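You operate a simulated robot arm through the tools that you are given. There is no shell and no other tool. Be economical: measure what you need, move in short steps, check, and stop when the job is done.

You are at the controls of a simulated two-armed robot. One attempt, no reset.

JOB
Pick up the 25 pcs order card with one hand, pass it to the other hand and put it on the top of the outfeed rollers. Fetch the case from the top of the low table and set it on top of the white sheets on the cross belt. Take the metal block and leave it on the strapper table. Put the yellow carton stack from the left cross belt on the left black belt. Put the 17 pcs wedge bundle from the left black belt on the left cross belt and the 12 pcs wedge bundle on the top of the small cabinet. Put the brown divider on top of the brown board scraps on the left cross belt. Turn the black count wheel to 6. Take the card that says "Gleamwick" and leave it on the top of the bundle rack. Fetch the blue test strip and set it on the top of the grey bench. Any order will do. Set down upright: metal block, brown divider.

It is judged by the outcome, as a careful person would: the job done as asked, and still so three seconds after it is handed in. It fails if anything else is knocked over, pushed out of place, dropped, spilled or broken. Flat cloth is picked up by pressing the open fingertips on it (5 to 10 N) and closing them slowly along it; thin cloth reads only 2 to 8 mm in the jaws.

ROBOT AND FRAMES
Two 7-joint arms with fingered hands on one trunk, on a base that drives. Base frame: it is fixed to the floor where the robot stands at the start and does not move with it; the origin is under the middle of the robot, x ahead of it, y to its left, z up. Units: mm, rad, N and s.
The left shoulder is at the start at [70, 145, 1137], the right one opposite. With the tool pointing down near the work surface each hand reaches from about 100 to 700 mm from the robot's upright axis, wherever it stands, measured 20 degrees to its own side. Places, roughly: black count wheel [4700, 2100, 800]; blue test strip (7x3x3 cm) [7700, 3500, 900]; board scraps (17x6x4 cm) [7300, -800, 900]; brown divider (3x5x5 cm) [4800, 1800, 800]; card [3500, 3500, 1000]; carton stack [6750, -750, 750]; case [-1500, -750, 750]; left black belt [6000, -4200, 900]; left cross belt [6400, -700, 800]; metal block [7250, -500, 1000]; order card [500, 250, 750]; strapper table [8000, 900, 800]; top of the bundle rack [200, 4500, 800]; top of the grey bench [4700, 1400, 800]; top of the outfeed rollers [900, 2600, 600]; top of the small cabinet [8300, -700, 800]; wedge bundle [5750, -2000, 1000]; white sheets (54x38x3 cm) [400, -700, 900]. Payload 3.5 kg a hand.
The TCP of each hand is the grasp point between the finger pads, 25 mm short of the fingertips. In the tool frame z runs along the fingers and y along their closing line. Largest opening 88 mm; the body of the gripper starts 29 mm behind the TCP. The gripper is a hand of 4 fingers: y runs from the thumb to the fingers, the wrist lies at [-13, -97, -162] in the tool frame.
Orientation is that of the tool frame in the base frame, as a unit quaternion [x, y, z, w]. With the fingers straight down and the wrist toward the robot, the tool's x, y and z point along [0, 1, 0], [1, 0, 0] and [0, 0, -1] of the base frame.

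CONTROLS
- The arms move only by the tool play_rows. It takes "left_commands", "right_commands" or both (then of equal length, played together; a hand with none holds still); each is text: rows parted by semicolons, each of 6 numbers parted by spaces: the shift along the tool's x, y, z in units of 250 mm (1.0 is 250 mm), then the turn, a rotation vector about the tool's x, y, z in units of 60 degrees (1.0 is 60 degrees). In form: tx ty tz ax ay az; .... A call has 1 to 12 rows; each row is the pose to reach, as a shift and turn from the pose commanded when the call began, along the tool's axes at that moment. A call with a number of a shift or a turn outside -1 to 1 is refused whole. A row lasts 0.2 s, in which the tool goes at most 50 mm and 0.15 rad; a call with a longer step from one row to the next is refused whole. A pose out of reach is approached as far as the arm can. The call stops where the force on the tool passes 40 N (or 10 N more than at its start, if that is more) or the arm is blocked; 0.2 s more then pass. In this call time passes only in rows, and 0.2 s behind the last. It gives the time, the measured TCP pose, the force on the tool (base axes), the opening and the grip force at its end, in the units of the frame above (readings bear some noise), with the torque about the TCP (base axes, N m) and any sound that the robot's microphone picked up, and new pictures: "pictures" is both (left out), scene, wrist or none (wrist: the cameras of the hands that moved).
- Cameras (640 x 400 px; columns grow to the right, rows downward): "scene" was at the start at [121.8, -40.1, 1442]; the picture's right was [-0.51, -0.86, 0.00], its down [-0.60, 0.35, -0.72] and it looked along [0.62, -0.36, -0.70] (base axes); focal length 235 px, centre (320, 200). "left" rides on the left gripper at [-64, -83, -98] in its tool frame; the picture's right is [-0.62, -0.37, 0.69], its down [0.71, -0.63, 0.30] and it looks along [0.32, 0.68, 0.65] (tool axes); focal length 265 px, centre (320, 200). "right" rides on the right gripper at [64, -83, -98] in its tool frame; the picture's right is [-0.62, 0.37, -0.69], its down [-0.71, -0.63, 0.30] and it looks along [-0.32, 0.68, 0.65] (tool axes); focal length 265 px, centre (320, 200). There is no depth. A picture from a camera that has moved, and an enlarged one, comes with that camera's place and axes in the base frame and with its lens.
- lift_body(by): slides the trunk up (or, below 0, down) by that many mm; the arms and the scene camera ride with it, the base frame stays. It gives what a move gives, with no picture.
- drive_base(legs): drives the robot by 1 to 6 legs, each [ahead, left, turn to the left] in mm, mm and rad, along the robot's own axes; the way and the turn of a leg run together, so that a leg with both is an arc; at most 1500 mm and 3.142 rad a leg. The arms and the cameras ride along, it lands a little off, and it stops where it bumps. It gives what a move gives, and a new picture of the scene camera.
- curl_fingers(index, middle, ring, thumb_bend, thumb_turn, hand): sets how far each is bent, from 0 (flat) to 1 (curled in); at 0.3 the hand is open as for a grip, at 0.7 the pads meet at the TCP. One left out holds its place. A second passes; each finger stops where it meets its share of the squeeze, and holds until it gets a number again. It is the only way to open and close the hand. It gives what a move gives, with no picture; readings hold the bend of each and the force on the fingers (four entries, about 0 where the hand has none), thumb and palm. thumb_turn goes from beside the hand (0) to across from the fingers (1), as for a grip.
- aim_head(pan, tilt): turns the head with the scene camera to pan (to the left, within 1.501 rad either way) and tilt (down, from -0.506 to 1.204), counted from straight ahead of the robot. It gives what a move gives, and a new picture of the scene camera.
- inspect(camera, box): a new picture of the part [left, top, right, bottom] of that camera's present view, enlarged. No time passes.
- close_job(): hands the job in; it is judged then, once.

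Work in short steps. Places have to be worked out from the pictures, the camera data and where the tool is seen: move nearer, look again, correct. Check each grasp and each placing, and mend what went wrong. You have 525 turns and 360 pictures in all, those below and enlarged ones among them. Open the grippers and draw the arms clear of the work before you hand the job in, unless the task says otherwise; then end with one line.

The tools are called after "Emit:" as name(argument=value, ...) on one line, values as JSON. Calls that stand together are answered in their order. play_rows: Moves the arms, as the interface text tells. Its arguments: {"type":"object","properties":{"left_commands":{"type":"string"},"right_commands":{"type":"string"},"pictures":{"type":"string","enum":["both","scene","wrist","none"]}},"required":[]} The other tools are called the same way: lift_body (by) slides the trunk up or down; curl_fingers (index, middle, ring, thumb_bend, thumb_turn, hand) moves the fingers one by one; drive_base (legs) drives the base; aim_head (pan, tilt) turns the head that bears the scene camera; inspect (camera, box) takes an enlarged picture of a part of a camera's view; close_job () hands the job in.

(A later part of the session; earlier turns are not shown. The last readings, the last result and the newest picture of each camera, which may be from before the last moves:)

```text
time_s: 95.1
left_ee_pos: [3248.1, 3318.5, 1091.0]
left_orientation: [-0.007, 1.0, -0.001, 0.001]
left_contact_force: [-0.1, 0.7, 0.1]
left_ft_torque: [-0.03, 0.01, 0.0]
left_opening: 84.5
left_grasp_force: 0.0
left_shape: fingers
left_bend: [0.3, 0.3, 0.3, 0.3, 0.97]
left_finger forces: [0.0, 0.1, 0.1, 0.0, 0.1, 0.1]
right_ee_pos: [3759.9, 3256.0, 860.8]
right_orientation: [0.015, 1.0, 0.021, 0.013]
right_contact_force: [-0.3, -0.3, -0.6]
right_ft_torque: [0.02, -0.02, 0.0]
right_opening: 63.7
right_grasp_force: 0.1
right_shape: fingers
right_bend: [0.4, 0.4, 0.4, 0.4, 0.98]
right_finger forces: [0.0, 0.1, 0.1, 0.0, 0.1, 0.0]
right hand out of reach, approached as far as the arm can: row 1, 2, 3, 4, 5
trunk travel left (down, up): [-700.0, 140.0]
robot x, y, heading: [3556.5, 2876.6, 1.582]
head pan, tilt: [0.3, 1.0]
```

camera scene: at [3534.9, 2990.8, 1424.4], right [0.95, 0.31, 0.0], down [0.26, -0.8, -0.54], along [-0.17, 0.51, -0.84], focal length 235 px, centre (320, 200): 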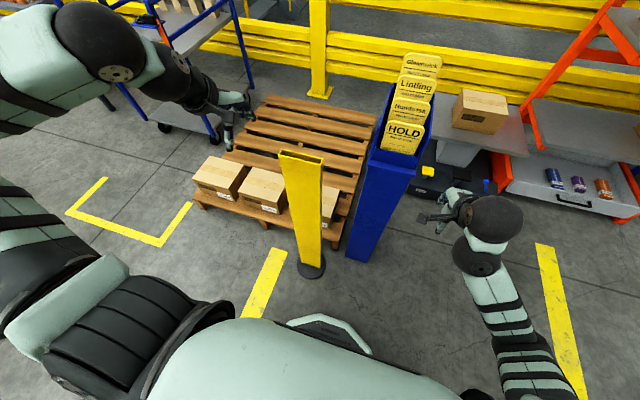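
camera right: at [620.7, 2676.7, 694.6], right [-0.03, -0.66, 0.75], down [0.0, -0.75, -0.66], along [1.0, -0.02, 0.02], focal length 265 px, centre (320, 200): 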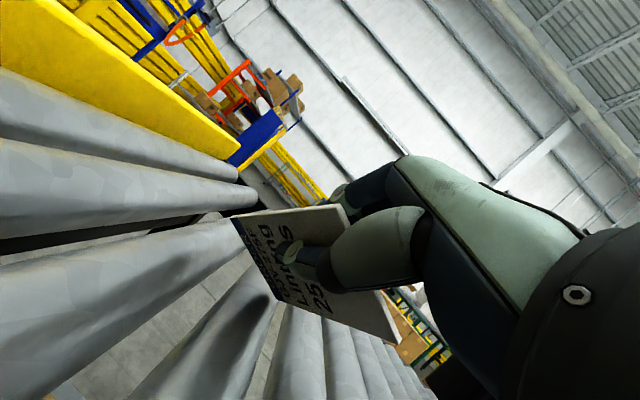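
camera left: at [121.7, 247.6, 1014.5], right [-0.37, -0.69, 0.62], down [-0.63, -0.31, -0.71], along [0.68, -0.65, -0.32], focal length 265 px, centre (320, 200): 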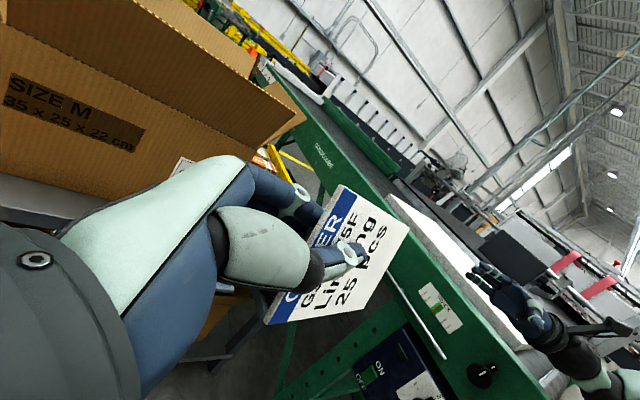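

Trying again with a slight outward yaw.

Emit:
play_rows(right_commands="-0.1 0 0.05 0 0 0.1; -0.2 0 0.1 0 0 0.2; -0.3 0 0.15 0 0 0.3; -0.4 0 0.2 0 0 0.4; -0.4 0 0.2 0 0 0.5", pictures="none")

```text
time_s: 96.3
left_ee_pos: [3248.9, 3317.0, 1090.0]
left_orientation: [-0.007, 1.0, -0.001, 0.0]
left_contact_force: [0.0, 0.1, 0.2]
left_ft_torque: [0.01, 0.0, -0.03]
left_opening: 84.4
left_grasp_force: 0.1
left_shape: fingers
left_bend: [0.3, 0.3, 0.3, 0.3, 0.97]
left_finger forces: [0.0, 0.0, 0.0, 0.0, 0.1, 0.0]
right_ee_pos: [3863.6, 3257.5, 808.5]
right_orientation: [0.272, 0.962, 0.021, 0.005]
right_contact_force: [-0.3, 0.2, -0.3]
right_ft_torque: [-0.01, -0.01, 0.0]
right_opening: 63.5
right_grasp_force: 0.2
right_shape: fingers
right_bend: [0.4, 0.4, 0.4, 0.4, 0.98]
right_finger forces: [0.0, 0.0, 0.0, 0.0, 0.0, 0.1]
right hand out of reach, approached as far as the arm can: row 4
trunk travel left (down, up): [-700.0, 140.0]
robot x, y, heading: [3553.9, 2876.4, 1.579]
head pan, tilt: [0.3, 1.0]
```

Right hand is clear at [3864, 3257]. Raise the trunk 80 mm and move ahead 190 mm toward the bin.

Emit:
lift_body(by=90)

Emit:
drive_base(legs=[[190, 0, 0]])

```text
time_s: 97.6
left_ee_pos: [3247.3, 3317.5, 1180.5]
left_orientation: [-0.007, 1.0, -0.001, 0.0]
left_contact_force: [0.0, -0.2, 0.6]
left_ft_torque: [0.01, -0.01, 0.0]
left_opening: 84.5
left_grasp_force: 0.0
left_shape: fingers
left_bend: [0.3, 0.3, 0.3, 0.3, 0.97]
left_finger forces: [0.0, 0.0, 0.0, 0.1, 0.0, 0.0]
right_ee_pos: [3862.7, 3258.0, 899.2]
right_orientation: [0.271, 0.962, 0.022, 0.005]
right_contact_force: [-0.5, -0.4, -0.1]
right_ft_torque: [-0.04, 0.0, 0.03]
right_opening: 63.4
right_grasp_force: 0.0
right_shape: fingers
right_bend: [0.4, 0.4, 0.4, 0.4, 0.98]
right_finger forces: [0.1, 0.1, 0.1, 0.0, 0.0, 0.0]
trunk travel left (down, up): [-790.0, 50.0]
robot x, y, heading: [3558.1, 2876.0, 1.581]
head pan, tilt: [0.3, 1.0]
```

```text
time_s: 99.1
left_ee_pos: [3248.3, 3501.7, 1180.5]
left_orientation: [-0.004, 1.0, 0.001, 0.0]
left_contact_force: [0.5, 0.4, -0.8]
left_ft_torque: [0.01, -0.01, 0.0]
left_opening: 84.4
left_grasp_force: 0.1
left_shape: fingers
left_bend: [0.3, 0.3, 0.3, 0.3, 0.97]
left_finger forces: [0.0, 0.0, 0.0, 0.0, 0.0, 0.0]
right_ee_pos: [3862.6, 3438.8, 898.9]
right_orientation: [0.272, 0.962, 0.023, 0.005]
right_contact_force: [-0.1, -0.3, -0.7]
right_ft_torque: [-0.01, -0.03, 0.01]
right_opening: 63.2
right_grasp_force: 0.1
right_shape: fingers
right_bend: [0.4, 0.4, 0.4, 0.4, 0.98]
right_finger forces: [0.0, 0.0, 0.0, 0.0, 0.0, 0.0]
trunk travel left (down, up): [-790.0, 50.0]
robot x, y, heading: [3550.6, 3054.1, 1.583]
head pan, tilt: [0.3, 1.0]
camera scene: at [3533.6, 3173.1, 1514.6], right [0.95, 0.3, 0.0], down [0.26, -0.8, -0.54], along [-0.16, 0.52, -0.84], focal length 235 px, centre (320, 200)
```

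scene: 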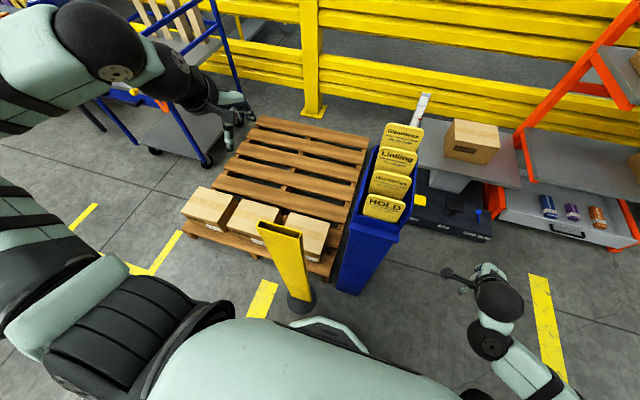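

The prediction matches (card top at px ~405,127). Moving the left hand over, staying above the cards.

Emit:
play_rows(left_commands="-0.15 0.08 0 0 0 0; -0.3 0.16 0 0 0 0; -0.45 0.24 0 0 0 0; -0.6 0.32 0 0 0 0; -0.75 0.4 0 0 0 0; -0.9 0.5 0 0 0 0", pictures="wrist")

```text
time_s: 100.5
left_ee_pos: [3476.6, 3633.4, 1181.1]
left_orientation: [-0.006, 1.0, -0.001, 0.0]
left_contact_force: [-0.1, -1.3, 1.1]
left_ft_torque: [0.02, 0.03, 0.0]
left_opening: 84.6
left_grasp_force: 0.1
left_shape: fingers
left_bend: [0.3, 0.3, 0.3, 0.3, 0.97]
left_finger forces: [0.0, 0.0, 0.0, 0.1, 0.1, 0.0]
right_ee_pos: [3864.4, 3442.1, 896.6]
right_orientation: [0.274, 0.962, 0.021, 0.003]
right_contact_force: [0.1, 0.1, -0.1]
right_ft_torque: [0.02, 0.01, 0.0]
right_opening: 63.3
right_grasp_force: 0.0
right_shape: fingers
right_bend: [0.4, 0.4, 0.4, 0.4, 0.98]
right_finger forces: [0.0, 0.1, 0.0, 0.1, 0.0, 0.0]
trunk travel left (down, up): [-790.0, 50.0]
robot x, y, heading: [3559.2, 3057.2, 1.579]
head pan, tilt: [0.3, 1.0]
camera left: at [3542.7, 3550.2, 1278.7], right [0.62, -0.36, -0.69], down [-0.71, -0.64, -0.3], along [-0.33, 0.68, -0.66], focal length 265 px, centre (320, 200)
```

left: 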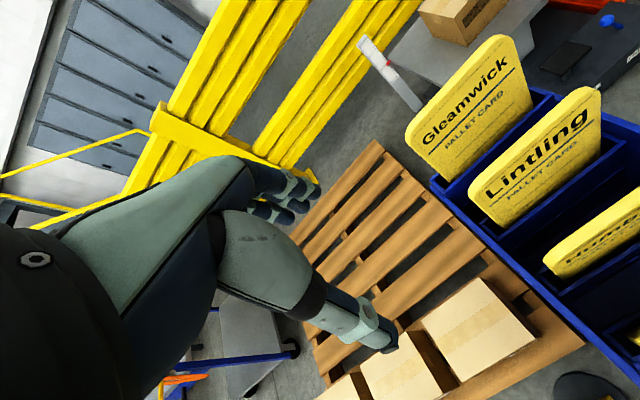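

Refined card top centre: [3595, 3686, 1121]. I narrow the left hand to ~45 mm and move above the card.

Emit:
curl_fingers(hand="left", index=0.48, middle=0.48, ring=0.48, thumb_bend=0.48)

Emit:
play_rows(left_commands="-0.16 0.07 0 0 0 0; -0.32 0.14 0 0 0 0; -0.474 0.21 0 0 0 0; -0.474 0.21 0.08 0 0 0", pictures="wrist")

```text
time_s: 101.5
left_ee_pos: [3473.9, 3631.3, 1181.8]
left_orientation: [-0.005, 1.0, 0.001, 0.001]
left_contact_force: [0.5, 0.2, 0.1]
left_ft_torque: [-0.06, 0.01, -0.01]
left_opening: 46.3
left_grasp_force: 0.1
left_shape: fingers
left_bend: [0.48, 0.48, 0.48, 0.48, 0.97]
left_finger forces: [0.1, 0.0, 0.1, 0.0, 0.0, 0.1]
right_ee_pos: [3862.2, 3440.5, 898.3]
right_orientation: [0.273, 0.962, 0.022, 0.005]
right_contact_force: [0.7, 0.5, 0.3]
right_ft_torque: [0.02, 0.02, -0.02]
right_opening: 63.4
right_grasp_force: 0.1
right_shape: fingers
right_bend: [0.4, 0.4, 0.4, 0.4, 0.98]
right_finger forces: [0.0, 0.0, 0.0, 0.1, 0.0, 0.1]
trunk travel left (down, up): [-790.0, 50.0]
robot x, y, heading: [3556.7, 3057.7, 1.582]
head pan, tilt: [0.3, 1.0]
```

```text
time_s: 102.5
left_ee_pos: [3589.3, 3684.3, 1160.8]
left_orientation: [-0.005, 1.0, 0.0, 0.001]
left_contact_force: [-0.1, -0.9, 0.9]
left_ft_torque: [-0.01, 0.01, 0.02]
left_opening: 46.6
left_grasp_force: 0.1
left_shape: fingers
left_bend: [0.48, 0.48, 0.48, 0.48, 0.97]
left_finger forces: [0.0, 0.0, 0.0, 0.0, 0.0, 0.0]
right_ee_pos: [3862.6, 3441.7, 898.1]
right_orientation: [0.273, 0.962, 0.023, 0.006]
right_contact_force: [0.1, 0.2, 0.0]
right_ft_torque: [-0.04, 0.0, 0.0]
right_opening: 63.4
right_grasp_force: 0.1
right_shape: fingers
right_bend: [0.4, 0.4, 0.4, 0.4, 0.98]
right_finger forces: [0.1, 0.1, 0.0, 0.0, 0.0, 0.1]
trunk travel left (down, up): [-790.0, 50.0]
robot x, y, heading: [3555.1, 3058.7, 1.579]
head pan, tilt: [0.3, 1.0]
camera left: at [3656.0, 3601.1, 1259.9], right [0.62, -0.36, -0.69], down [-0.71, -0.64, -0.3], along [-0.33, 0.68, -0.66], focal length 265 px, centre (320, 200)
```

left: 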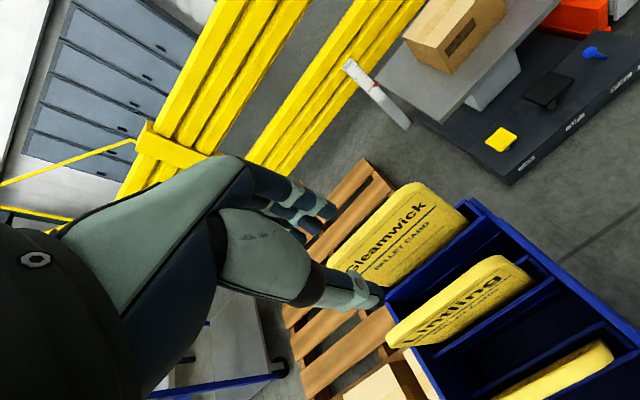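

Well aligned; lowering 52 mm to straddle the card's top.

Emit:
play_rows(left_commands="-0.05 0.02 0.1 0 0 0; -0.05 0.02 0.16 0 0 0; -0.05 0.02 0.21 0 0 0", pictures="wrist")

Emit:
curl_fingers(hand="left", index=0.75, middle=0.75, ring=0.75, thumb_bend=0.75)

Emit:
inspect(camera="left", box=[200, 100, 520, 300])

```text
time_s: 103.3
left_ee_pos: [3601.4, 3688.4, 1107.7]
left_orientation: [-0.005, 1.0, 0.0, 0.0]
left_contact_force: [0.2, 0.6, 0.3]
left_ft_torque: [-0.01, 0.02, -0.01]
left_opening: 46.6
left_grasp_force: 0.0
left_shape: fingers
left_bend: [0.48, 0.48, 0.48, 0.48, 0.97]
left_finger forces: [0.0, 0.0, 0.0, 0.0, 0.0, 0.0]
right_ee_pos: [3862.9, 3440.5, 898.4]
right_orientation: [0.273, 0.962, 0.022, 0.005]
right_contact_force: [0.4, 0.6, -0.7]
right_ft_torque: [-0.01, 0.0, 0.02]
right_opening: 63.6
right_grasp_force: 0.1
right_shape: fingers
right_bend: [0.4, 0.4, 0.4, 0.4, 0.98]
right_finger forces: [0.0, 0.0, 0.0, 0.0, 0.0, 0.0]
trunk travel left (down, up): [-790.0, 50.0]
robot x, y, heading: [3555.1, 3054.7, 1.576]
head pan, tilt: [0.3, 1.0]
camera left: at [3668.1, 3605.0, 1207.2], right [0.62, -0.36, -0.69], down [-0.71, -0.64, -0.3], along [-0.33, 0.68, -0.65], focal length 265 px, centre (320, 200)
```

left: 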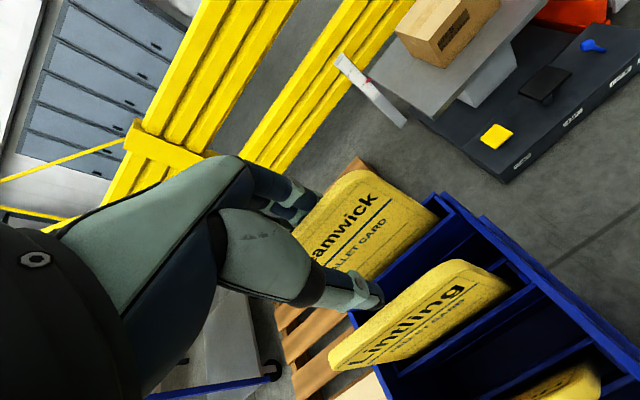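

```text
time_s: 104.3
left_ee_pos: [3602.9, 3687.7, 1109.0]
left_orientation: [-0.005, 1.0, -0.001, 0.0]
left_contact_force: [-0.3, 0.4, 0.6]
left_ft_torque: [0.0, -0.05, -0.15]
left_opening: 1.0
left_grasp_force: 10.6
left_shape: fingers
left_bend: [0.74, 0.74, 0.74, 0.68, 0.97]
left_finger forces: [3.5, 3.2, 4.3, 0.1, 10.2, 0.0]
right_ee_pos: [3863.5, 3440.4, 897.4]
right_orientation: [0.273, 0.962, 0.022, 0.005]
right_contact_force: [-0.6, 0.1, -0.3]
right_ft_torque: [0.01, 0.01, -0.02]
right_opening: 63.2
right_grasp_force: 0.0
right_shape: fingers
right_bend: [0.4, 0.4, 0.4, 0.4, 0.98]
right_finger forces: [0.0, 0.0, 0.0, 0.0, 0.0, 0.1]
trunk travel left (down, up): [-790.0, 50.0]
robot x, y, heading: [3553.0, 3055.3, 1.575]
head pan, tilt: [0.3, 1.0]
```

```text
2.00 times, centred on (360, 200) of left
camera zoom: at [3668.4, 3605.2, 1206.8], right [0.62, -0.36, -0.69], down [-0.71, -0.64, -0.3], along [-0.33, 0.68, -0.65], focal length 531 px, centre (240, 200)
```

zoom: 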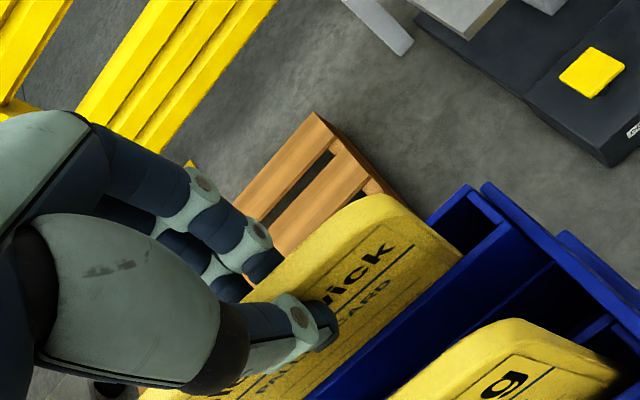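

Gripped (10.6 N). Lifting straight up.

Emit:
play_rows(left_commands="0 0 -0.1 0 0 0; 0 0 -0.2 0 0 0; 0 0 -0.32 0 0 0; 0 0 -0.44 0 0 0; 0 0 -0.56 0 0 0", pictures="both")

```text
time_s: 105.7
left_ee_pos: [3574.2, 3698.9, 1230.2]
left_orientation: [-0.025, 0.999, -0.021, 0.014]
left_contact_force: [0.1, 0.0, 0.2]
left_ft_torque: [0.01, 0.02, -0.03]
left_opening: 1.1
left_grasp_force: 7.9
left_shape: fingers
left_bend: [0.74, 0.74, 0.75, 0.68, 0.96]
left_finger forces: [6.0, 1.9, 0.0, 0.0, 7.9, 0.0]
left hand out of reach, approached as far as the arm can: row 5
right_ee_pos: [3863.4, 3440.8, 899.3]
right_orientation: [0.273, 0.962, 0.022, 0.005]
right_contact_force: [0.4, 0.0, -0.1]
right_ft_torque: [-0.01, -0.01, 0.01]
right_opening: 63.5
right_grasp_force: 0.1
right_shape: fingers
right_bend: [0.4, 0.4, 0.4, 0.4, 0.98]
right_finger forces: [0.1, 0.1, 0.1, 0.1, 0.1, 0.0]
trunk travel left (down, up): [-790.0, 50.0]
robot x, y, heading: [3555.5, 3057.2, 1.573]
head pan, tilt: [0.3, 1.0]
stopped in row 5 (left hand): the arm was blocked; the commanded pose is now the measured one
camera scene: at [3533.5, 3176.3, 1514.3], right [0.95, 0.3, 0.0], down [0.26, -0.8, -0.54], along [-0.16, 0.51, -0.84], focal length 235 px, centre (320, 200)
camera left: at [3640.8, 3622.6, 1334.1], right [0.66, -0.37, -0.66], down [-0.67, -0.68, -0.3], along [-0.34, 0.64, -0.69], focal length 265 px, centre (320, 200)
```

scene: 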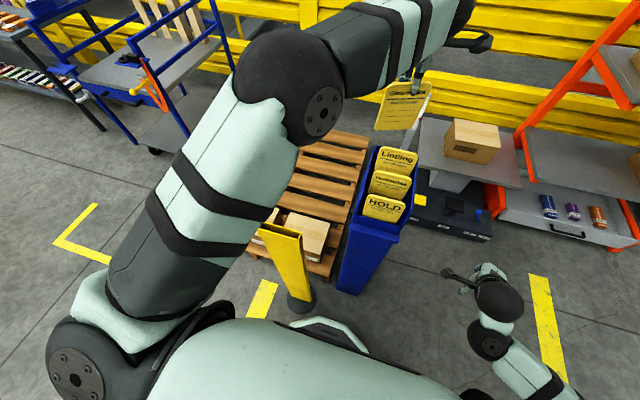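
left: 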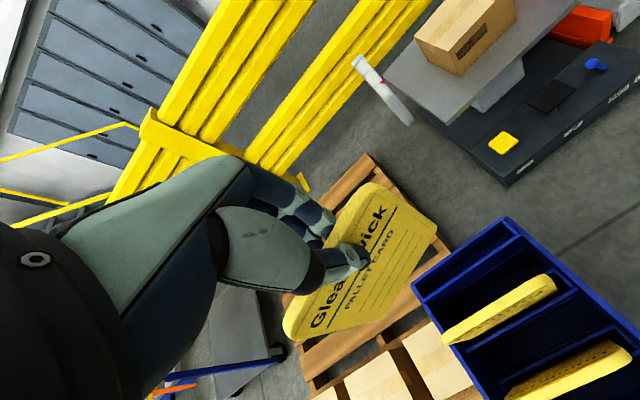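

Card is out of its slot. Raise the trunk 50 mm, then shift left clear of the bin and back.

Emit:
lift_body(by=50)

Emit:
drive_base(legs=[[0, 220, 0], [-350, 0, 0]])

```text
time_s: 106.6
left_ee_pos: [3573.9, 3699.4, 1281.9]
left_orientation: [-0.026, 0.999, -0.021, 0.014]
left_contact_force: [-0.9, 0.6, -0.8]
left_ft_torque: [0.01, -0.01, -0.01]
left_opening: 1.0
left_grasp_force: 8.2
left_shape: fingers
left_bend: [0.74, 0.74, 0.75, 0.68, 0.96]
left_finger forces: [6.0, 1.9, 0.1, 0.1, 8.1, 0.0]
right_ee_pos: [3862.4, 3440.9, 947.1]
right_orientation: [0.273, 0.962, 0.021, 0.005]
right_contact_force: [-0.4, -0.1, -0.5]
right_ft_torque: [-0.03, -0.01, 0.05]
right_opening: 63.1
right_grasp_force: 0.0
right_shape: fingers
right_bend: [0.4, 0.4, 0.4, 0.4, 0.98]
right_finger forces: [0.0, 0.0, 0.0, 0.0, 0.0, 0.0]
trunk travel left (down, up): [-840.0, 0.0]
robot x, y, heading: [3552.3, 3058.7, 1.585]
head pan, tilt: [0.3, 1.0]
```

```text
time_s: 110.2
left_ee_pos: [3356.2, 3350.8, 1281.5]
left_orientation: [-0.021, 0.999, -0.021, 0.015]
left_contact_force: [0.2, 0.3, 0.1]
left_ft_torque: [0.02, 0.02, -0.02]
left_opening: 1.0
left_grasp_force: 7.0
left_shape: fingers
left_bend: [0.74, 0.74, 0.75, 0.68, 0.96]
left_finger forces: [6.1, 1.9, 0.0, 0.0, 7.9, 0.0]
right_ee_pos: [3642.6, 3089.8, 947.7]
right_orientation: [0.277, 0.961, 0.021, 0.006]
right_contact_force: [0.1, 0.7, 0.5]
right_ft_torque: [0.02, 0.01, -0.01]
right_opening: 63.4
right_grasp_force: 0.0
right_shape: fingers
right_bend: [0.4, 0.4, 0.4, 0.4, 0.98]
right_finger forces: [0.0, 0.0, 0.1, 0.1, 0.1, 0.0]
trunk travel left (down, up): [-840.0, 0.0]
robot x, y, heading: [3332.4, 2706.4, 1.572]
head pan, tilt: [0.3, 1.0]
camera scene: at [3312.2, 2828.3, 1564.1], right [0.95, 0.3, 0.0], down [0.25, -0.8, -0.54], along [-0.16, 0.51, -0.84], focal length 235 px, centre (320, 200)
```

scene: 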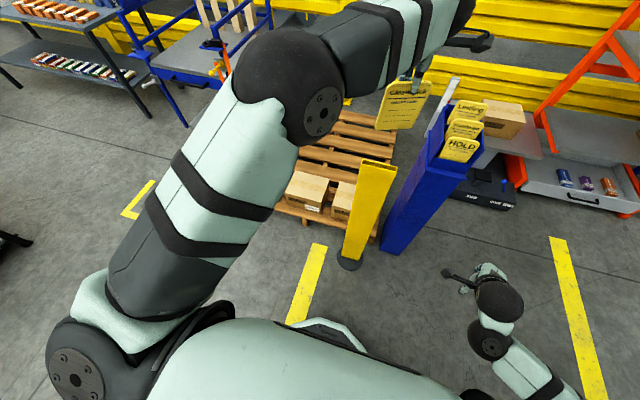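

Card held well. Driving leftwards (−x) around toward the bundle rack at [200, 4500].

Emit:
drive_base(legs=[[0, 700, 0], [400, 1300, 0], [50, 900, 0]])

```text
time_s: 124.9
left_ee_pos: [402.6, 3783.5, 1281.9]
left_orientation: [-0.036, 0.999, -0.021, 0.015]
left_contact_force: [-0.5, -0.7, -0.7]
left_ft_torque: [-0.03, 0.03, 0.02]
left_opening: 0.9
left_grasp_force: 8.1
left_shape: fingers
left_bend: [0.74, 0.74, 0.75, 0.68, 0.96]
left_finger forces: [6.0, 1.9, 0.0, 0.0, 8.0, 0.0]
right_ee_pos: [696.4, 3532.2, 948.6]
right_orientation: [0.263, 0.965, 0.022, 0.004]
right_contact_force: [0.8, -0.2, -0.3]
right_ft_torque: [0.01, -0.02, -0.01]
right_opening: 63.1
right_grasp_force: 0.1
right_shape: fingers
right_bend: [0.4, 0.4, 0.4, 0.4, 0.98]
right_finger forces: [0.0, 0.1, 0.0, 0.0, 0.1, 0.0]
trunk travel left (down, up): [-840.0, 0.0]
robot x, y, heading: [396.9, 3143.3, 1.602]
head pan, tilt: [0.3, 1.0]
camera scene: at [374.1, 3259.9, 1564.3], right [0.95, 0.32, 0.0], down [0.27, -0.8, -0.54], along [-0.18, 0.51, -0.84], focal length 235 px, centre (320, 200)
```

scene: 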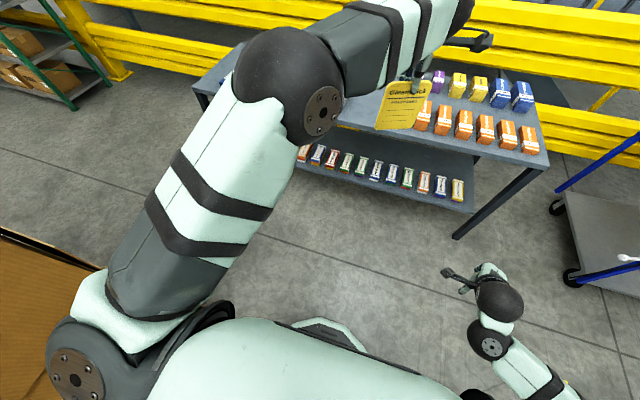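

The rack's top is ahead; I look left to find its free area.

Emit:
aim_head(pan=0.75, tilt=0.6)

```text
time_s: 125.8
left_ee_pos: [401.2, 3783.8, 1281.4]
left_orientation: [-0.037, 0.999, -0.021, 0.016]
left_contact_force: [-0.5, 0.0, -0.8]
left_ft_torque: [0.0, 0.02, -0.02]
left_opening: 1.2
left_grasp_force: 8.4
left_shape: fingers
left_bend: [0.74, 0.74, 0.75, 0.68, 0.96]
left_finger forces: [6.0, 1.9, 0.0, 0.0, 7.9, 0.0]
right_ee_pos: [696.3, 3531.3, 948.6]
right_orientation: [0.263, 0.964, 0.021, 0.004]
right_contact_force: [0.1, -1.3, 0.0]
right_ft_torque: [0.03, 0.02, 0.02]
right_opening: 63.2
right_grasp_force: 0.2
right_shape: fingers
right_bend: [0.4, 0.4, 0.4, 0.4, 0.98]
right_finger forces: [0.1, 0.1, 0.0, 0.0, 0.0, 0.0]
trunk travel left (down, up): [-840.0, 0.0]
robot x, y, heading: [400.8, 3141.8, 1.602]
head pan, tilt: [0.75, 0.6]
camera scene: at [333.5, 3256.8, 1596.3], right [0.71, 0.7, 0.0], down [0.4, -0.4, -0.82], along [-0.58, 0.59, -0.57], focal length 235 px, centre (320, 200)
```

scene: 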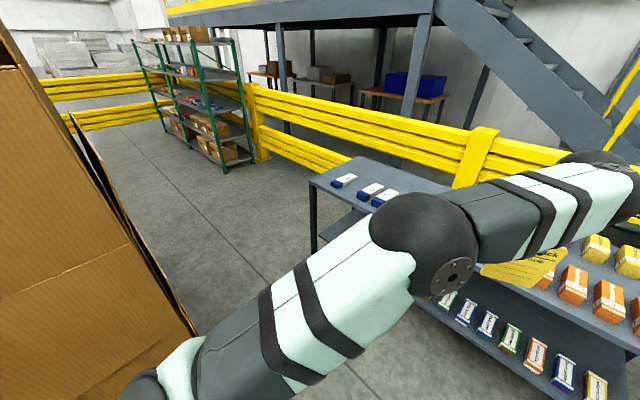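

Free gap on the rack top seems to be around x≈180–415, between blue and coloured bundles; front edge y≈4240. Driving ahead 520 mm, head centred.

Emit:
drive_base(legs=[[520, 60, -0.03]])

Emit:
aim_head(pan=0.0, tilt=0.75)

```text
time_s: 128.9
left_ee_pos: [361.3, 4299.6, 1283.4]
left_orientation: [-0.018, 1.0, -0.021, 0.015]
left_contact_force: [0.0, 0.2, -0.3]
left_ft_torque: [0.03, 0.01, -0.08]
left_opening: 0.9
left_grasp_force: 7.7
left_shape: fingers
left_bend: [0.74, 0.74, 0.75, 0.68, 0.96]
left_finger forces: [6.0, 1.9, 0.0, 0.0, 8.0, 0.2]
right_ee_pos: [646.3, 4035.5, 949.6]
right_orientation: [0.28, 0.96, 0.022, 0.004]
right_contact_force: [-0.8, 0.0, 0.6]
right_ft_torque: [-0.03, 0.0, 0.04]
right_opening: 63.6
right_grasp_force: 0.1
right_shape: fingers
right_bend: [0.4, 0.4, 0.4, 0.4, 0.98]
right_finger forces: [0.0, 0.0, 0.1, 0.1, 0.0, 0.0]
trunk travel left (down, up): [-840.0, 0.0]
robot x, y, heading: [334.4, 3656.4, 1.563]
head pan, tilt: [0.75, 0.6]
camera scene: at [273.3, 3775.0, 1596.5], right [0.74, 0.68, 0.0], down [0.38, -0.42, -0.83], along [-0.56, 0.61, -0.56], focal length 235 px, centre (320, 200)
```

scene: 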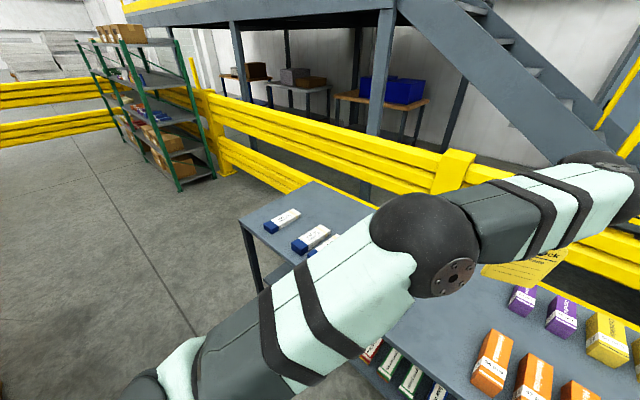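

```text
time_s: 130.0
left_ee_pos: [361.5, 4300.0, 1282.1]
left_orientation: [-0.017, 1.0, -0.02, 0.014]
left_contact_force: [0.9, 0.2, 0.3]
left_ft_torque: [-0.02, -0.03, -0.03]
left_opening: 1.1
left_grasp_force: 7.6
left_shape: fingers
left_bend: [0.74, 0.74, 0.75, 0.68, 0.96]
left_finger forces: [6.0, 1.9, 0.0, 0.0, 8.0, 0.0]
right_ee_pos: [646.5, 4037.0, 948.4]
right_orientation: [0.28, 0.96, 0.022, 0.006]
right_contact_force: [-0.6, -0.4, -0.6]
right_ft_torque: [-0.02, 0.04, 0.0]
right_opening: 63.2
right_grasp_force: 0.1
right_shape: fingers
right_bend: [0.4, 0.4, 0.4, 0.4, 0.98]
right_finger forces: [0.0, 0.0, 0.0, 0.0, 0.0, 0.1]
trunk travel left (down, up): [-840.0, 0.0]
robot x, y, heading: [337.1, 3659.0, 1.563]
head pan, tilt: [0.0, 0.75]
camera scene: at [333.5, 3793.9, 1583.5], right [1.0, -0.01, 0.0], down [0.0, -0.68, -0.73], along [0.01, 0.73, -0.68], focal length 235 px, centre (320, 200)
```

scene: 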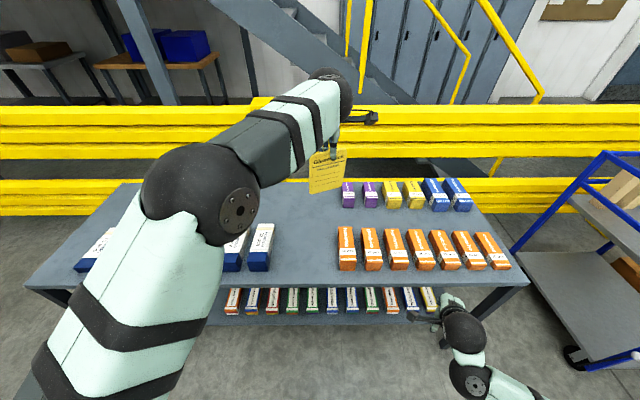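

Gap on top: x≈150–400 at y≈4370, surface z≈796, front edge y≈4187. Lowering the trunk 300 mm, then shifting and tilting the card.

Emit:
lift_body(by=-300)

Emit:
play_rows(left_commands="0.055 0 0 -0.125 0 0; 0.11 0 0 -0.25 0 0; 0.165 0 0 -0.375 0 0; 0.22 0 0 -0.5 0 0; 0.275 0 0 -0.625 0 0; 0.33 0 0 -0.75 0 0", pictures="scene")

```text
time_s: 133.0
left_ee_pos: [360.2, 4302.3, 981.7]
left_orientation: [-0.018, 0.999, -0.021, 0.016]
left_contact_force: [-0.1, -0.2, -0.6]
left_ft_torque: [-0.01, -0.04, 0.02]
left_opening: 1.0
left_grasp_force: 8.1
left_shape: fingers
left_bend: [0.74, 0.74, 0.75, 0.68, 0.96]
left_finger forces: [6.0, 1.9, 0.0, 0.0, 8.0, 0.0]
right_ee_pos: [646.8, 4038.6, 648.5]
right_orientation: [0.28, 0.96, 0.021, 0.005]
right_contact_force: [-0.4, 0.1, -0.1]
right_ft_torque: [0.04, 0.02, 0.02]
right_opening: 63.4
right_grasp_force: 0.1
right_shape: fingers
right_bend: [0.4, 0.4, 0.4, 0.4, 0.98]
right_finger forces: [0.0, 0.0, 0.0, 0.0, 0.0, 0.0]
trunk travel left (down, up): [-540.0, 300.0]
robot x, y, heading: [330.0, 3658.6, 1.562]
head pan, tilt: [0.0, 0.75]
```

```text
time_s: 134.4
left_ee_pos: [280.2, 4296.6, 982.0]
left_orientation: [-0.022, 0.931, 0.365, 0.006]
left_contact_force: [-0.5, -0.1, -0.7]
left_ft_torque: [0.01, 0.02, -0.02]
left_opening: 0.9
left_grasp_force: 7.7
left_shape: fingers
left_bend: [0.74, 0.74, 0.75, 0.68, 0.96]
left_finger forces: [6.0, 1.6, 0.0, 0.0, 7.8, 0.0]
right_ee_pos: [646.8, 4037.6, 647.8]
right_orientation: [0.281, 0.96, 0.022, 0.005]
right_contact_force: [-0.6, 0.7, 0.2]
right_ft_torque: [0.01, -0.01, 0.05]
right_opening: 63.3
right_grasp_force: 0.1
right_shape: fingers
right_bend: [0.4, 0.4, 0.4, 0.4, 0.98]
right_finger forces: [0.0, 0.0, 0.0, 0.1, 0.1, 0.1]
trunk travel left (down, up): [-540.0, 300.0]
robot x, y, heading: [329.3, 3663.2, 1.565]
head pan, tilt: [0.0, 0.75]
camera scene: at [333.3, 3794.4, 1283.5], right [1.0, -0.01, 0.0], down [-0.01, -0.68, -0.73], along [0.01, 0.73, -0.68], focal length 235 px, centre (320, 200)
```

scene: 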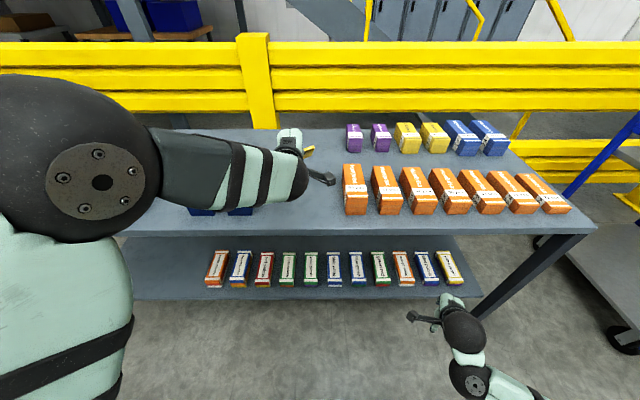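

Lowering the tilted card toward the surface in small steps.

Emit:
play_rows(left_commands="0 -0.045 0.09 0 0 0; 0 -0.09 0.18 0 0 0; 0 -0.135 0.27 0 0 0; 0 -0.176 0.367 0 0 0", pictures="both")

```text
time_s: 135.4
left_ee_pos: [281.3, 4328.6, 884.1]
left_orientation: [-0.023, 0.931, 0.364, 0.006]
left_contact_force: [0.2, -0.9, 1.4]
left_ft_torque: [0.09, 0.1, -0.01]
left_opening: 1.1
left_grasp_force: 11.0
left_shape: fingers
left_bend: [0.74, 0.75, 0.75, 0.67, 0.96]
left_finger forces: [5.0, 5.8, 1.3, 0.1, 10.8, 0.1]
right_ee_pos: [646.8, 4037.5, 646.8]
right_orientation: [0.281, 0.96, 0.022, 0.005]
right_contact_force: [0.4, 0.2, 0.9]
right_ft_torque: [0.03, 0.0, 0.04]
right_opening: 63.2
right_grasp_force: 0.0
right_shape: fingers
right_bend: [0.4, 0.4, 0.4, 0.4, 0.98]
right_finger forces: [0.1, 0.0, 0.0, 0.0, 0.1, 0.0]
trunk travel left (down, up): [-540.0, 300.0]
robot x, y, heading: [331.3, 3660.1, 1.563]
head pan, tilt: [0.0, 0.75]
camera scene: at [333.7, 3794.5, 1283.5], right [1.0, -0.01, 0.0], down [-0.01, -0.68, -0.73], along [0.01, 0.73, -0.68], focal length 235 px, centre (320, 200)
camera left: at [350.5, 4201.5, 902.6], right [0.63, 0.22, -0.74], down [-0.69, -0.28, -0.67], along [-0.36, 0.93, -0.03], focal length 265 px, centre (320, 200)
```

scene: 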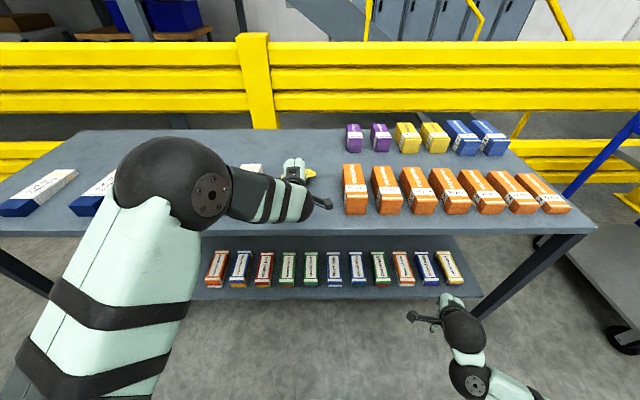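
left: 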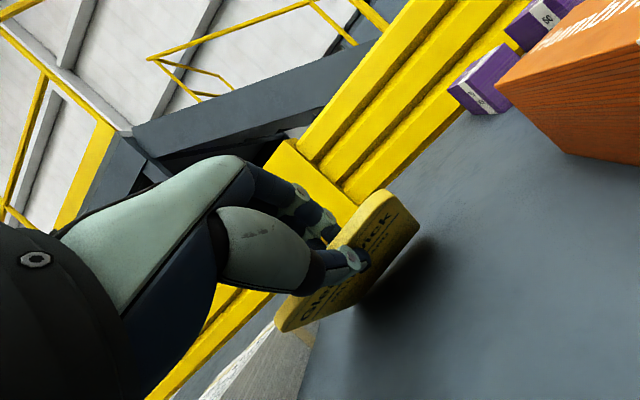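

Card edge touches the surface, clear of the bundles. Releasing.

Emit:
curl_fingers(hand="left", index=0.4, middle=0.4, ring=0.4, thumb_bend=0.4)

Emit:
play_rows(left_commands="0 0 -0.1 0 0 0; 0 0.02 -0.2 0 0 0; 0 0.06 -0.35 0 0 0; 0 0.12 -0.5 0 0 0; 0 0.2 -0.65 0 0 0", pictures="both")

```text
time_s: 136.4
left_ee_pos: [280.2, 4327.6, 885.7]
left_orientation: [-0.021, 0.931, 0.363, 0.007]
left_contact_force: [-0.8, -0.4, -0.3]
left_ft_torque: [0.01, -0.01, -0.03]
left_opening: 63.5
left_grasp_force: 0.1
left_shape: fingers
left_bend: [0.4, 0.4, 0.4, 0.4, 0.97]
left_finger forces: [0.1, 0.0, 0.0, 0.0, 0.2, 0.0]
right_ee_pos: [646.0, 4037.9, 648.8]
right_orientation: [0.28, 0.96, 0.022, 0.006]
right_contact_force: [-0.1, -0.3, -0.4]
right_ft_torque: [-0.02, 0.03, 0.01]
right_opening: 63.4
right_grasp_force: 0.0
right_shape: fingers
right_bend: [0.4, 0.4, 0.4, 0.4, 0.98]
right_finger forces: [0.0, 0.0, 0.1, 0.1, 0.1, 0.0]
trunk travel left (down, up): [-540.0, 300.0]
robot x, y, heading: [329.6, 3659.5, 1.565]
head pan, tilt: [0.0, 0.75]
```

```text
time_s: 137.6
left_ee_pos: [279.1, 4254.5, 1035.5]
left_orientation: [-0.021, 0.931, 0.364, 0.007]
left_contact_force: [-0.1, -0.2, 0.2]
left_ft_torque: [0.0, 0.01, 0.0]
left_opening: 63.7
left_grasp_force: 0.0
left_shape: fingers
left_bend: [0.4, 0.4, 0.4, 0.4, 0.97]
left_finger forces: [0.0, 0.0, 0.0, 0.0, 0.0, 0.0]
right_ee_pos: [645.3, 4036.4, 649.2]
right_orientation: [0.281, 0.96, 0.023, 0.005]
right_contact_force: [-0.7, 0.2, -0.4]
right_ft_torque: [0.02, -0.01, -0.01]
right_opening: 63.7
right_grasp_force: 0.0
right_shape: fingers
right_bend: [0.4, 0.4, 0.4, 0.4, 0.98]
right_finger forces: [0.0, 0.0, 0.1, 0.1, 0.0, 0.0]
trunk travel left (down, up): [-540.0, 300.0]
robot x, y, heading: [336.2, 3657.3, 1.566]
head pan, tilt: [0.0, 0.75]
camera scene: at [333.4, 3792.8, 1283.6], right [1.0, -0.01, 0.0], down [-0.01, -0.68, -0.73], along [0.01, 0.73, -0.68], focal length 235 px, centre (320, 200)
camera left: at [348.8, 4127.7, 1053.8], right [0.63, 0.22, -0.74], down [-0.69, -0.28, -0.67], along [-0.36, 0.93, -0.03], focal length 265 px, centre (320, 200)
```

scene: 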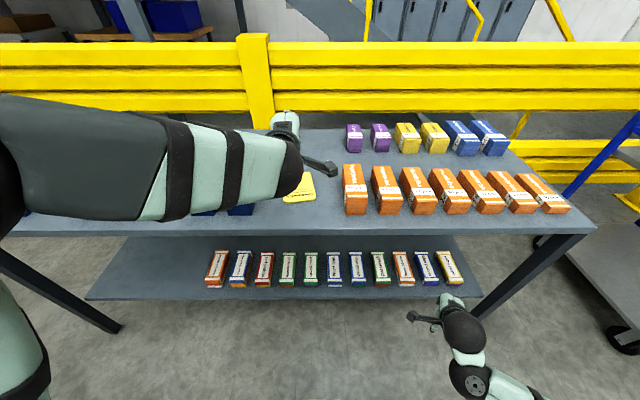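
left: 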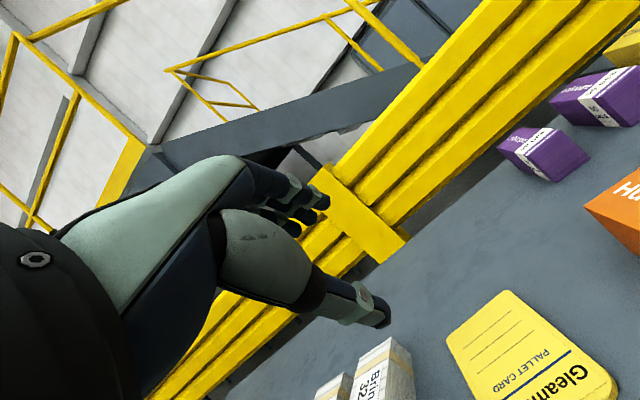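

The Gleamwick card lies on the rack top. Backing off 300 mm, then folding the left hand to a tool-down pose.

Emit:
drive_base(legs=[[-320, 0, 0]])

Emit:
play_rows(left_commands="0.08 -0.13 0 0.125 0 0; 0.16 -0.26 0 0.25 0 0; 0.24 -0.39 0 0.375 0 0; 0.32 -0.52 0 0.5 0 0; 0.4 -0.65 0 0.625 0 0; 0.45 -0.75 0 0.75 0 0", pictures="scene")

```text
time_s: 139.7
left_ee_pos: [281.1, 3942.6, 1035.8]
left_orientation: [-0.018, 0.931, 0.364, 0.009]
left_contact_force: [-0.5, -1.0, -0.5]
left_ft_torque: [0.01, 0.02, 0.01]
left_opening: 63.4
left_grasp_force: 0.0
left_shape: fingers
left_bend: [0.4, 0.4, 0.4, 0.4, 0.97]
left_finger forces: [0.0, 0.1, 0.1, 0.0, 0.0, 0.0]
right_ee_pos: [645.7, 3721.2, 648.4]
right_orientation: [0.286, 0.958, 0.022, 0.005]
right_contact_force: [0.8, 0.2, 0.4]
right_ft_torque: [-0.02, 0.01, 0.0]
right_opening: 63.6
right_grasp_force: 0.1
right_shape: fingers
right_bend: [0.4, 0.4, 0.4, 0.4, 0.98]
right_finger forces: [0.0, 0.0, 0.1, 0.1, 0.0, 0.0]
trunk travel left (down, up): [-540.0, 300.0]
robot x, y, heading: [332.8, 3346.2, 1.552]
head pan, tilt: [0.0, 0.75]
camera scene: at [330.8, 3479.9, 1283.5], right [1.0, -0.02, 0.0], down [-0.01, -0.68, -0.73], along [0.01, 0.73, -0.68], focal length 235 px, centre (320, 200)
```

scene: 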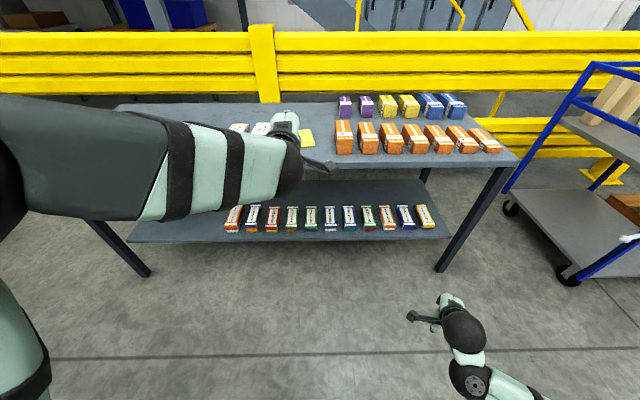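

```text
time_s: 141.1
left_ee_pos: [176.0, 3801.7, 905.8]
left_orientation: [-0.012, 1.0, -0.021, 0.016]
left_contact_force: [-0.4, 0.3, -0.4]
left_ft_torque: [0.01, 0.03, 0.02]
left_opening: 63.4
left_grasp_force: 0.0
left_shape: fingers
left_bend: [0.4, 0.4, 0.4, 0.4, 0.97]
left_finger forces: [0.0, 0.0, 0.0, 0.0, 0.1, 0.0]
right_ee_pos: [645.6, 3720.1, 649.2]
right_orientation: [0.286, 0.958, 0.022, 0.005]
right_contact_force: [0.5, -0.2, 0.4]
right_ft_torque: [0.04, -0.01, -0.04]
right_opening: 63.4
right_grasp_force: 0.0
right_shape: fingers
right_bend: [0.4, 0.4, 0.4, 0.4, 0.98]
right_finger forces: [0.0, 0.0, 0.1, 0.1, 0.0, 0.1]
trunk travel left (down, up): [-540.0, 300.0]
robot x, y, heading: [326.9, 3349.1, 1.55]
head pan, tilt: [0.0, 0.75]
camera scene: at [330.4, 3480.5, 1283.5], right [1.0, -0.02, 0.0], down [-0.01, -0.68, -0.73], along [0.01, 0.73, -0.68], focal length 235 px, centre (320, 200)
```

scene: 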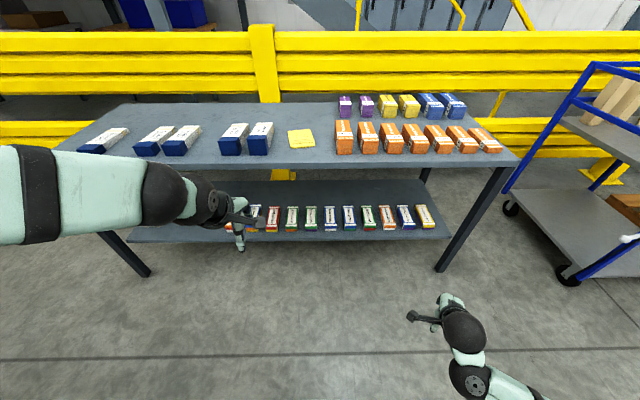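

Card visible on the rack. Raising the trunk and retracing my path south along the sealer, facing +x.

Emit:
lift_body(by=250)

Emit:
drive_base(legs=[[0, 0, -1.55], [-120, -700, 0], [-130, -440, 0], [-290, -700, 0]])

```text
time_s: 143.7
left_ee_pos: [174.5, 3802.3, 1155.9]
left_orientation: [-0.012, 1.0, -0.021, 0.016]
left_contact_force: [-0.4, 1.1, -0.1]
left_ft_torque: [0.03, -0.04, -0.04]
left_opening: 63.2
left_grasp_force: 0.0
left_shape: fingers
left_bend: [0.4, 0.4, 0.4, 0.4, 0.97]
left_finger forces: [0.0, 0.0, 0.0, 0.1, 0.0, 0.0]
right_ee_pos: [646.5, 3721.0, 898.8]
right_orientation: [0.285, 0.958, 0.022, 0.005]
right_contact_force: [0.3, 0.5, 0.7]
right_ft_torque: [0.0, -0.01, -0.02]
right_opening: 63.4
right_grasp_force: 0.0
right_shape: fingers
right_bend: [0.4, 0.4, 0.4, 0.4, 0.98]
right_finger forces: [0.0, 0.0, 0.1, 0.1, 0.0, 0.1]
trunk travel left (down, up): [-790.0, 50.0]
robot x, y, heading: [328.0, 3344.0, 1.552]
head pan, tilt: [0.0, 0.75]
```

```text
time_s: 155.1
left_ee_pos: [488.7, 2184.5, 1156.1]
left_orientation: [0.675, 0.737, -0.023, -0.003]
left_contact_force: [-0.6, -0.3, -0.7]
left_ft_torque: [0.04, 0.01, 0.01]
left_opening: 63.5
left_grasp_force: 0.1
left_shape: fingers
left_bend: [0.4, 0.4, 0.4, 0.4, 0.97]
left_finger forces: [0.0, 0.0, 0.0, 0.0, 0.0, 0.0]
right_ee_pos: [436.2, 1719.0, 901.0]
right_orientation: [0.855, 0.518, 0.017, 0.015]
right_contact_force: [9.2, 25.4, -0.2]
right_ft_torque: [-0.41, 0.21, 1.07]
right_opening: 63.2
right_grasp_force: 13.0
right_shape: fingers
right_bend: [0.4, 0.4, 0.43, 0.4, 0.98]
right_finger forces: [0.0, 0.0, 25.9, 0.0, 0.0, 0.0]
trunk travel left (down, up): [-790.0, 50.0]
robot x, y, heading: [44.5, 2004.9, 0.047]
head pan, tilt: [0.0, 0.75]
stopped in leg 4: the force on the tool passed its limit at 90 N (the readings are from after the stop); the commanded pose is now the measured one
camera scene: at [175.5, 2010.2, 1533.7], right [0.05, -1.0, 0.0], down [-0.68, -0.03, -0.73], along [0.73, 0.03, -0.68], focal length 235 px, centre (320, 200)
```

scene: 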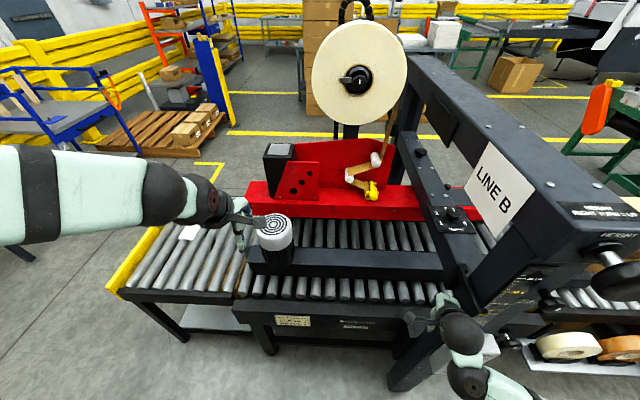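

The right hand touched the sealer's post (my path was too close). Moving away left, then backing in x before continuing south.

Emit:
drive_base(legs=[[0, 60, 0], [-270, 0, -0.04], [0, -700, 0]])

```text
time_s: 161.0
left_ee_pos: [226.2, 1520.7, 1156.0]
left_orientation: [0.696, 0.718, -0.024, -0.004]
left_contact_force: [-1.0, 1.1, 0.1]
left_ft_torque: [-0.05, -0.03, -0.01]
left_opening: 63.3
left_grasp_force: 0.0
left_shape: fingers
left_bend: [0.4, 0.4, 0.4, 0.4, 0.97]
left_finger forces: [0.0, 0.0, 0.0, 0.0, 0.0, 0.1]
right_ee_pos: [145.5, 1057.8, 899.8]
right_orientation: [0.872, 0.489, 0.015, 0.017]
right_contact_force: [-0.4, -0.1, 0.1]
right_ft_torque: [0.01, -0.01, -0.01]
right_opening: 63.4
right_grasp_force: 0.0
right_shape: fingers
right_bend: [0.4, 0.4, 0.4, 0.4, 0.98]
right_finger forces: [0.1, 0.0, 0.1, 0.1, 0.1, 0.1]
trunk travel left (down, up): [-790.0, 50.0]
robot x, y, heading: [-234.0, 1365.4, -0.009]
head pan, tilt: [0.0, 0.75]
camera scene: at [-96.9, 1365.5, 1533.5], right [-0.01, -1.0, 0.0], down [-0.68, 0.01, -0.73], along [0.73, -0.01, -0.68], focal length 235 px, centre (320, 200)
```

scene: 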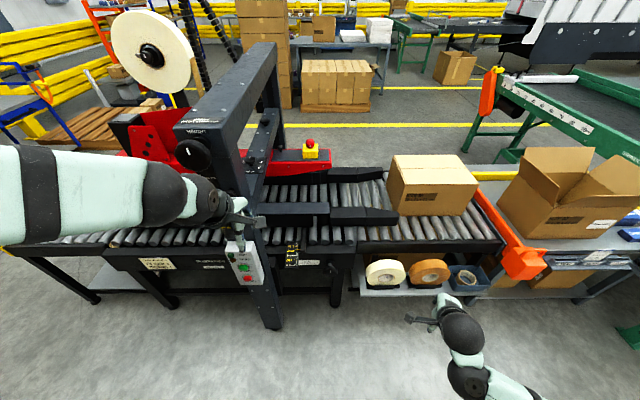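

Fine now. Continuing south, then turning to look toward the low table at [-1500, -750].

Emit:
drive_base(legs=[[-60, -1150, 0], [0, 0, -1.57], [0, 0, -1.0]])

```text
time_s: 173.1
left_ee_pos: [-566.9, -168.5, 1155.1]
left_orientation: [0.899, -0.437, -0.004, -0.025]
left_contact_force: [-0.5, 0.1, 0.3]
left_ft_torque: [-0.02, -0.01, -0.01]
left_opening: 63.2
left_grasp_force: 0.1
left_shape: fingers
left_bend: [0.4, 0.4, 0.4, 0.4, 0.97]
left_finger forces: [0.1, 0.0, 0.1, 0.0, 0.1, 0.1]
right_ee_pos: [-777.8, 250.7, 899.0]
right_orientation: [0.739, -0.674, -0.011, 0.019]
right_contact_force: [0.1, -0.2, 0.5]
right_ft_torque: [0.01, -0.02, 0.0]
right_opening: 63.3
right_grasp_force: 0.1
right_shape: fingers
right_bend: [0.4, 0.4, 0.4, 0.4, 0.98]
right_finger forces: [0.1, 0.1, 0.0, 0.0, 0.0, 0.1]
trunk travel left (down, up): [-790.0, 50.0]
robot x, y, heading: [-289.8, 226.5, -2.516]
head pan, tilt: [0.0, 0.75]
camera scene: at [-399.7, 150.9, 1533.5], right [-0.59, 0.81, 0.0], down [0.55, 0.4, -0.73], along [-0.59, -0.43, -0.68], focal length 235 px, centre (320, 200)
```

scene: 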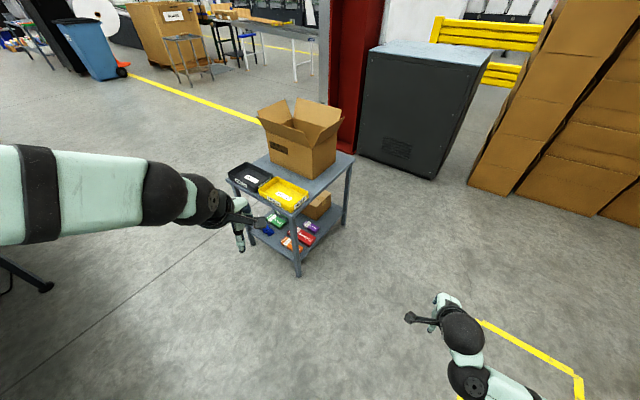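

The low table holds an open carton, a black tray and a yellow tray. Zooming in to identify the "case".

Emit:
inspect(camera="scene", box=[215, 80, 375, 280])

```text
2.00 times, centred on (295, 180) of scene
camera zoom: at [-399.7, 150.9, 1533.5], right [-0.59, 0.81, 0.0], down [0.55, 0.4, -0.73], along [-0.59, -0.43, -0.68], focal length 470 px, centre (370, 240)
```

zoom: 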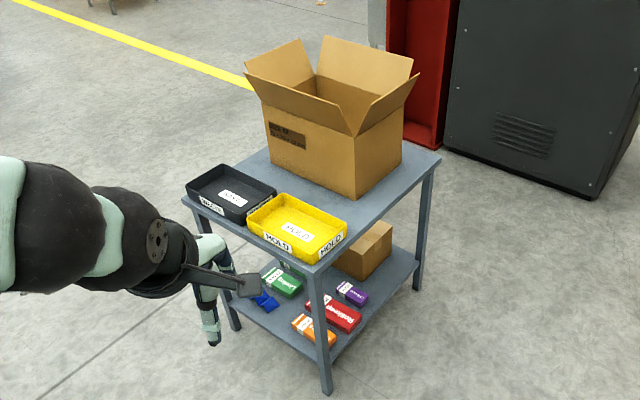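

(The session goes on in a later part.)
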